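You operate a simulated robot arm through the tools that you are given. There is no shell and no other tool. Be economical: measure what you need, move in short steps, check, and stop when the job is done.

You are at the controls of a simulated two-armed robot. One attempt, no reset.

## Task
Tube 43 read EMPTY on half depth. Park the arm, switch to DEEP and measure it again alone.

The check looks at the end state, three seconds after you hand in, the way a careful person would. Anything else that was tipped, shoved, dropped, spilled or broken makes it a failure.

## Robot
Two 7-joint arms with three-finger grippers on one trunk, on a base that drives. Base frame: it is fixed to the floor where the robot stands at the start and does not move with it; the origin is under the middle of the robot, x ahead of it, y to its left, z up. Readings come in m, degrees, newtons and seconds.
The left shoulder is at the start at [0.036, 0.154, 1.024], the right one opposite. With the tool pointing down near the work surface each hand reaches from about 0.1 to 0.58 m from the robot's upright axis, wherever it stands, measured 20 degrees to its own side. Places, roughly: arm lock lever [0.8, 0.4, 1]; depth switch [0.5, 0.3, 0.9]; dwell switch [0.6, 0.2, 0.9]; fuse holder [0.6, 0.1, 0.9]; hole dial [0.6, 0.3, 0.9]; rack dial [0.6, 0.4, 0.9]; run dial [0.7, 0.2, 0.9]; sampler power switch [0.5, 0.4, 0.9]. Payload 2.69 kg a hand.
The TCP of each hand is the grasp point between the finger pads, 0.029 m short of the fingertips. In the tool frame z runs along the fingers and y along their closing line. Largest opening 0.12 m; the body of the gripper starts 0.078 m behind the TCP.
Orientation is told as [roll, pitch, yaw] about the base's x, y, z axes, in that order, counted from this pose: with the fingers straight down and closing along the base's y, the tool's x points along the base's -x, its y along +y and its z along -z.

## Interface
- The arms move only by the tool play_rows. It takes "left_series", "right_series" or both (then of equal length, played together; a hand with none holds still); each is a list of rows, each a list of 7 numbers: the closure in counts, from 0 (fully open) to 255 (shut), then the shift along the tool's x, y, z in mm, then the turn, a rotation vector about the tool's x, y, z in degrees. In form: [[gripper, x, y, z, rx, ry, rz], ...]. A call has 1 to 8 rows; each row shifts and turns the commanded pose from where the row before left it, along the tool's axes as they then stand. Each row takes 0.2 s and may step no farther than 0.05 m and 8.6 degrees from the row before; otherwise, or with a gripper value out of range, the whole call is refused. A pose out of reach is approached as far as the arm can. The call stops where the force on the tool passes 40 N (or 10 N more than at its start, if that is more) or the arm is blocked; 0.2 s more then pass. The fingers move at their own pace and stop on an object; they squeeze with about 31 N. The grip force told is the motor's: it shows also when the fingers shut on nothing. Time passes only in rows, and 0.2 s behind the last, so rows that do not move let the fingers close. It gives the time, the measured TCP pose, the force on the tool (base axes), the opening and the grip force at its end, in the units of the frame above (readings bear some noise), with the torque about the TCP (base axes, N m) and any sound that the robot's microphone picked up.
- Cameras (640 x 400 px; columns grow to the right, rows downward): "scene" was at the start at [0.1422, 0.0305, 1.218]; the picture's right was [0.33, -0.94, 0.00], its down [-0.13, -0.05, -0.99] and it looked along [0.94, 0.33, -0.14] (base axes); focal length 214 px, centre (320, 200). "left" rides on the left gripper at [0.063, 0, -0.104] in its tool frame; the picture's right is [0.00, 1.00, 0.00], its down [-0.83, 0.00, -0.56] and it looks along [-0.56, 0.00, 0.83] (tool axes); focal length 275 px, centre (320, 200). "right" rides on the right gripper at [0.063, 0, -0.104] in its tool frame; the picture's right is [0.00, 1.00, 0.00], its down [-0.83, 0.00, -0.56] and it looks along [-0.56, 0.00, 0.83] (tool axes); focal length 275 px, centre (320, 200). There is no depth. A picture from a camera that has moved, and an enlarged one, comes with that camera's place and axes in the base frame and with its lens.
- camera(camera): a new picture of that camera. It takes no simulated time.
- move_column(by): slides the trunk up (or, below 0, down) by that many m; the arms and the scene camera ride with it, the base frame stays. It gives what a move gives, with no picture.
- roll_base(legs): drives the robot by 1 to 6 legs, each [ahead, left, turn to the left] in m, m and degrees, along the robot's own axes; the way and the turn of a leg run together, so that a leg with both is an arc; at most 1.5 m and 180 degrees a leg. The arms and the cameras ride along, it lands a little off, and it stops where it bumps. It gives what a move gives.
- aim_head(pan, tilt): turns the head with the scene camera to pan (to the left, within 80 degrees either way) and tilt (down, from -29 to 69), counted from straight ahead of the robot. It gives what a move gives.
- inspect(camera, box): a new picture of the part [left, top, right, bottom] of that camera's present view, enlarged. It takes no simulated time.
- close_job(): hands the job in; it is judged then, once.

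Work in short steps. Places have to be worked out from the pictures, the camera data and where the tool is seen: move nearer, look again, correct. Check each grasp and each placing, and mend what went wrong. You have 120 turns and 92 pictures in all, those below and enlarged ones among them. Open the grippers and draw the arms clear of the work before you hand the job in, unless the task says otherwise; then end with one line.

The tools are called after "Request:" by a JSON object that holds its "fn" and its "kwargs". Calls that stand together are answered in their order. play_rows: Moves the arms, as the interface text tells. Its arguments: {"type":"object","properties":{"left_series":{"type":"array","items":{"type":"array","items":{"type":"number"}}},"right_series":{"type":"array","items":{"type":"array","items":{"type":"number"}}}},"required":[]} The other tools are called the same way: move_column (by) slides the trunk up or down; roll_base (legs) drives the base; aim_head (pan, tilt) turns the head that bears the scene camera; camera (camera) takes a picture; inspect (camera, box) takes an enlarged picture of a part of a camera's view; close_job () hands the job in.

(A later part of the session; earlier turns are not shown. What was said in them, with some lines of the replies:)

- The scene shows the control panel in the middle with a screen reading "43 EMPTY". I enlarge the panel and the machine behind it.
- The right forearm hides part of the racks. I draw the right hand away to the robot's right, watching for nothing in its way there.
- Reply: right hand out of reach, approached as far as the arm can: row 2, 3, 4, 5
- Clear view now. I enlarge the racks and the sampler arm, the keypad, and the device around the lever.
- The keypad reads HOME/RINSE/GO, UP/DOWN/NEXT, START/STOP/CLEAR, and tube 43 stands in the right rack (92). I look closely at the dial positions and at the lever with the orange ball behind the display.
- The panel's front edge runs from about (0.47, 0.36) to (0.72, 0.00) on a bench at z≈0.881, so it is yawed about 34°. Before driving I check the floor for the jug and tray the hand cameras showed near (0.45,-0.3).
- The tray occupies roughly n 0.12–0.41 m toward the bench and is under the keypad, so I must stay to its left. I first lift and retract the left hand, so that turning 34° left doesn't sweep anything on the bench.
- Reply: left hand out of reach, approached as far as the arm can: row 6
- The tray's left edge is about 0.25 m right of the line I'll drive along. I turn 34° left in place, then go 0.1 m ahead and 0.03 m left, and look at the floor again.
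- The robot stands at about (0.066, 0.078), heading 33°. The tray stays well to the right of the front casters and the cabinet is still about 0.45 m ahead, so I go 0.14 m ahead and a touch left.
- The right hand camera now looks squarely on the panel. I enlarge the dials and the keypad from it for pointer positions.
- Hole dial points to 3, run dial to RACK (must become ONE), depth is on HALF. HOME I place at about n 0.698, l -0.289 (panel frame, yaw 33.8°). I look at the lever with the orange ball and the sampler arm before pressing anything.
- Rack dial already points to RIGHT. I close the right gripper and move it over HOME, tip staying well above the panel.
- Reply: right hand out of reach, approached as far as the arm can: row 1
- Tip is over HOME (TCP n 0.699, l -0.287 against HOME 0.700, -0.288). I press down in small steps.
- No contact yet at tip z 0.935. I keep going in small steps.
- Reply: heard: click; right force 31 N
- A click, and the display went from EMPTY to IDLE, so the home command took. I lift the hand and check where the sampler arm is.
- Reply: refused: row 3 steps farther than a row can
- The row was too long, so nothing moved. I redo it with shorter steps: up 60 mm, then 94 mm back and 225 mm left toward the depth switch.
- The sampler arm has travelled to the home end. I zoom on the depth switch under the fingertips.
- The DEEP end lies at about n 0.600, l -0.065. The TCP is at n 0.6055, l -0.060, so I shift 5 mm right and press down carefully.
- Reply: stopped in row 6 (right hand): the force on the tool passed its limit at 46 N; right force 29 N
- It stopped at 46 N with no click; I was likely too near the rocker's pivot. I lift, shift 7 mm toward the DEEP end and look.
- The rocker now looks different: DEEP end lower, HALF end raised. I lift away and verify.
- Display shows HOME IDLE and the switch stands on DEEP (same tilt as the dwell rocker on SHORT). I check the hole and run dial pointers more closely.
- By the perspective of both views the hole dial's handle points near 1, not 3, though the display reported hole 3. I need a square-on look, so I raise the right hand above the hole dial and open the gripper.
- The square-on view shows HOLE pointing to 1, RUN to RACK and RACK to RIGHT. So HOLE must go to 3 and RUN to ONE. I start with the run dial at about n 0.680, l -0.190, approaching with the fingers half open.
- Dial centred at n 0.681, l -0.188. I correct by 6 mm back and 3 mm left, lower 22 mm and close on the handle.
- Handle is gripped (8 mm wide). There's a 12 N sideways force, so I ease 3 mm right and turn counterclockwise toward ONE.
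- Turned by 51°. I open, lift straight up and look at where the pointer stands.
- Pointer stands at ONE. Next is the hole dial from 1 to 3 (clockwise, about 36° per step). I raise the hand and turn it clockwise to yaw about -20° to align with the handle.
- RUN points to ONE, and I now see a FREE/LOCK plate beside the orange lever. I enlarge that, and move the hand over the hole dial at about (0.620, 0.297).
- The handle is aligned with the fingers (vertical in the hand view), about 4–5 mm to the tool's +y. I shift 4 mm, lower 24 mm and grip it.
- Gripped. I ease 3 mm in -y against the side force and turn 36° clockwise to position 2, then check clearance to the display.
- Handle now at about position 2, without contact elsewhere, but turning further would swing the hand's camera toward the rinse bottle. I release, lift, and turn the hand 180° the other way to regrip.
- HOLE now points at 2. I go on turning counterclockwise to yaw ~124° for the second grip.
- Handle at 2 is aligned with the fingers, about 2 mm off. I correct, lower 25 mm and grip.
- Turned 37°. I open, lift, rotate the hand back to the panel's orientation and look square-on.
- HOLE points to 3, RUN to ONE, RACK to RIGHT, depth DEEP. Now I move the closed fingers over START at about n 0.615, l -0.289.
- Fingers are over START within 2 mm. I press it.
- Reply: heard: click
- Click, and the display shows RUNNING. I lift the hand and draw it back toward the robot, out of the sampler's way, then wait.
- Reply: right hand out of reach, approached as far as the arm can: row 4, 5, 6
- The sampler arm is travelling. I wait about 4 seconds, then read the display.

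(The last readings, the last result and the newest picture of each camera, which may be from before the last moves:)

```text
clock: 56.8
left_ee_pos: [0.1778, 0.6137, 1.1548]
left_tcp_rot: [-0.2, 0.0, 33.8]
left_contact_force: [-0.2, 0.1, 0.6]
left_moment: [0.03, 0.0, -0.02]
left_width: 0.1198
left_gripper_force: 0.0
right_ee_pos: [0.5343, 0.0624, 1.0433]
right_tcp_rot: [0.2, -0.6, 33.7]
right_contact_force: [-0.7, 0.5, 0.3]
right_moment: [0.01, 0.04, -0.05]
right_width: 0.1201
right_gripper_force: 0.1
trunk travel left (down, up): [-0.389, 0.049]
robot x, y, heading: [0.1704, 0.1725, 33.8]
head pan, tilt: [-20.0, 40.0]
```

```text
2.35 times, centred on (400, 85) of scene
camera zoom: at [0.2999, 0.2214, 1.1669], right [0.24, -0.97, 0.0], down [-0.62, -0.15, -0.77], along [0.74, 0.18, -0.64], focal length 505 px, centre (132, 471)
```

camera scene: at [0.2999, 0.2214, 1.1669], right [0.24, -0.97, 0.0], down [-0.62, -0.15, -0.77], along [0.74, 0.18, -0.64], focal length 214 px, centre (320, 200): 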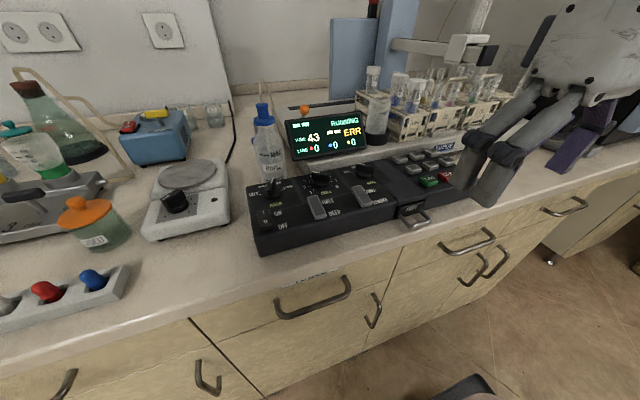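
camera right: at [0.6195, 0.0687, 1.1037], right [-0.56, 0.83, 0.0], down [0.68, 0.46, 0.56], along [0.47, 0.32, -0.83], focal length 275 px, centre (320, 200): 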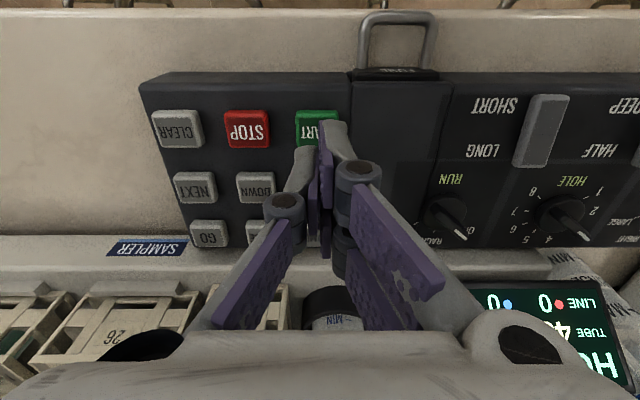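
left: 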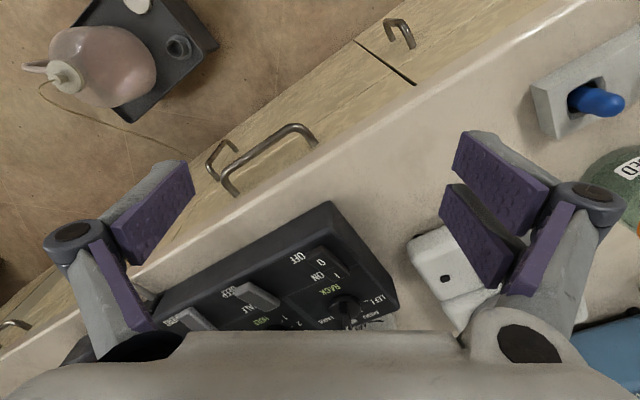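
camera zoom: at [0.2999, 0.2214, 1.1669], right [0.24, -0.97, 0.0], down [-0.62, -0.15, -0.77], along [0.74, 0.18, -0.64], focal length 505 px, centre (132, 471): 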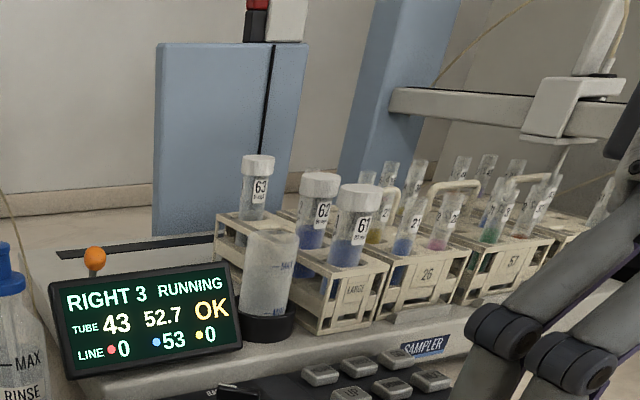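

Tube 43 now reads 52.7 OK while the cycle finishes. I wait until the display leaves RUNNING.

Request:
{"fn": "play_rows", "kwargs": {"right_series": [[0, 0, 0, 0, 0, 0, 0], [0, 0, 0, 0, 0, 0, 0], [0, 0, 0, 0, 0, 0, 0], [0, 0, 0, 0, 0, 0, 0], [0, 0, 0, 0, 0, 0, 0], [0, 0, 0, 0, 0, 0, 0], [0, 0, 0, 0, 0, 0, 0], [0, 0, 0, 0, 0, 0, 0]]}}

Request:
{"fn": "play_rows", "kwargs": {"right_series": [[0, 0, 0, 0, 0, 0, 0], [0, 0, 0, 0, 0, 0, 0], [0, 0, 0, 0, 0, 0, 0], [0, 0, 0, 0, 0, 0, 0], [0, 0, 0, 0, 0, 0, 0], [0, 0, 0, 0, 0, 0, 0], [0, 0, 0, 0, 0, 0, 0], [0, 0, 0, 0, 0, 0, 0]]}}

Request:
{"fn": "camera", "kwargs": {"camera": "scene"}}

Request:
{"fn": "inspect", "kwargs": {"camera": "scene", "box": [270, 0, 530, 170]}}

```text
clock: 58.6
left_ee_pos: [0.1784, 0.6146, 1.1542]
left_tcp_rot: [-0.3, 0.0, 33.7]
left_contact_force: [0.1, 0.2, 0.0]
left_moment: [-0.04, -0.01, 0.01]
left_width: 0.1198
left_gripper_force: 0.1
right_ee_pos: [0.5317, 0.0631, 1.0432]
right_tcp_rot: [0.2, -0.6, 33.7]
right_contact_force: [0.1, 0.1, -0.3]
right_moment: [0.01, 0.01, 0.01]
right_width: 0.12
right_gripper_force: 0.1
trunk travel left (down, up): [-0.389, 0.049]
robot x, y, heading: [0.1716, 0.1681, 33.7]
head pan, tilt: [-20.0, 40.0]
```

```text
clock: 60.4
left_ee_pos: [0.1777, 0.6135, 1.1552]
left_tcp_rot: [-0.2, 0.0, 33.8]
left_contact_force: [0.4, 1.3, 0.2]
left_moment: [0.01, 0.03, 0.01]
left_width: 0.1201
left_gripper_force: 0.0
right_ee_pos: [0.5342, 0.0625, 1.0427]
right_tcp_rot: [0.2, -0.6, 33.8]
right_contact_force: [-0.3, 0.1, 0.7]
right_moment: [-0.03, 0.0, 0.0]
right_width: 0.12
right_gripper_force: 0.1
trunk travel left (down, up): [-0.389, 0.049]
robot x, y, heading: [0.1741, 0.1689, 33.8]
head pan, tilt: [-20.0, 40.0]
```

```text
26 pictures are left
camera scene: at [0.2999, 0.2214, 1.1669], right [0.24, -0.97, 0.0], down [-0.62, -0.15, -0.77], along [0.74, 0.18, -0.64], focal length 214 px, centre (320, 200)
```

scene: 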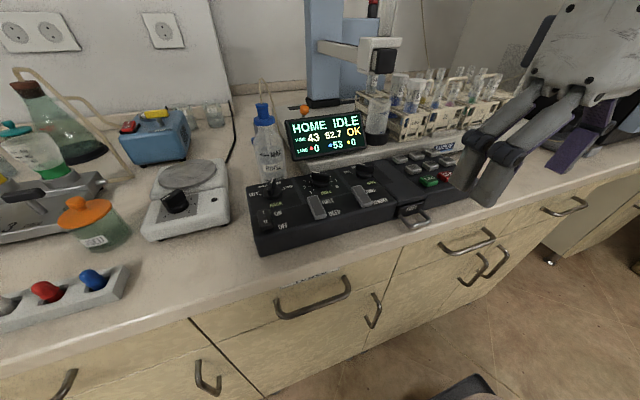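

```text
2.35 times, centred on (400, 85) of scene
camera zoom: at [0.2999, 0.2214, 1.1669], right [0.24, -0.97, 0.0], down [-0.62, -0.15, -0.77], along [0.74, 0.18, -0.64], focal length 505 px, centre (132, 471)
```

zoom: 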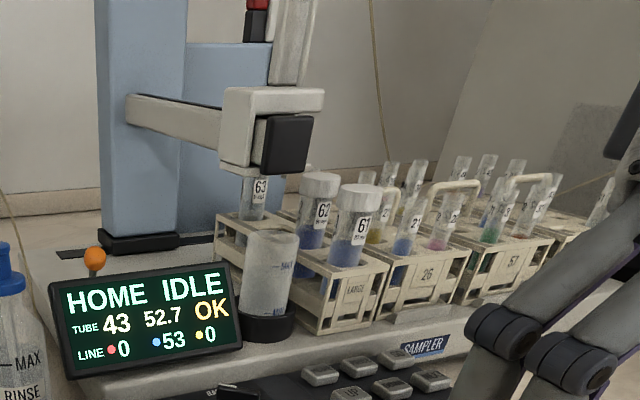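

The display reads HOME IDLE, tube 43: 52.7 OK. I lift the right hand a little further clear with the gripper open, then hand in.

Request:
{"fn": "play_rows", "kwargs": {"right_series": [[0, 0, 0, -40, 0, 0, 0], [0, 0, 0, -40, 0, 0, 0], [0, 0, 0, 0, 0, 0, 0]]}}

Request:
{"fn": "camera", "kwargs": {"camera": "scene"}}

```text
clock: 61.2
left_ee_pos: [0.1789, 0.6151, 1.1552]
left_tcp_rot: [-0.3, 0.0, 33.7]
left_contact_force: [-0.2, 0.1, 0.1]
left_moment: [-0.02, -0.02, 0.02]
left_width: 0.12
left_gripper_force: 0.1
right_ee_pos: [0.5258, 0.0992, 1.0869]
right_tcp_rot: [0.2, -0.6, 33.8]
right_contact_force: [0.0, -0.8, -0.4]
right_moment: [-0.01, -0.01, 0.02]
right_width: 0.12
right_gripper_force: 0.1
right hand out of reach, approached as far as the arm can: row 1, 2
trunk travel left (down, up): [-0.389, 0.049]
robot x, y, heading: [0.1708, 0.1697, 33.8]
head pan, tilt: [-20.0, 40.0]
```

```text
24 pictures are left
camera scene: at [0.3, 0.2212, 1.1669], right [0.24, -0.97, 0.0], down [-0.62, -0.15, -0.77], along [0.74, 0.18, -0.64], focal length 214 px, centre (320, 200)
```

scene: 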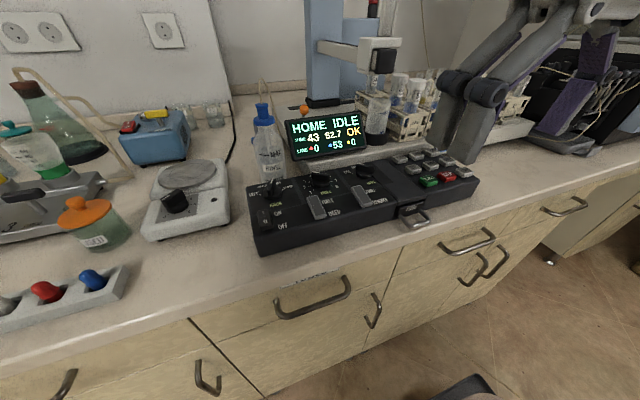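

Both hands are open and clear of the work, nothing was disturbed, and the sampler is home and idle with a good reading for tube 43. I hand in.

Request:
{"fn": "close_job", "kwargs": {}}

```text
The job is handed in.
```

I parked the sampler arm, switched the depth to DEEP and re-measured tube 43 alone (RIGHT 3); it now reads 52.7 OK, and the sampler is back at HOME IDLE.
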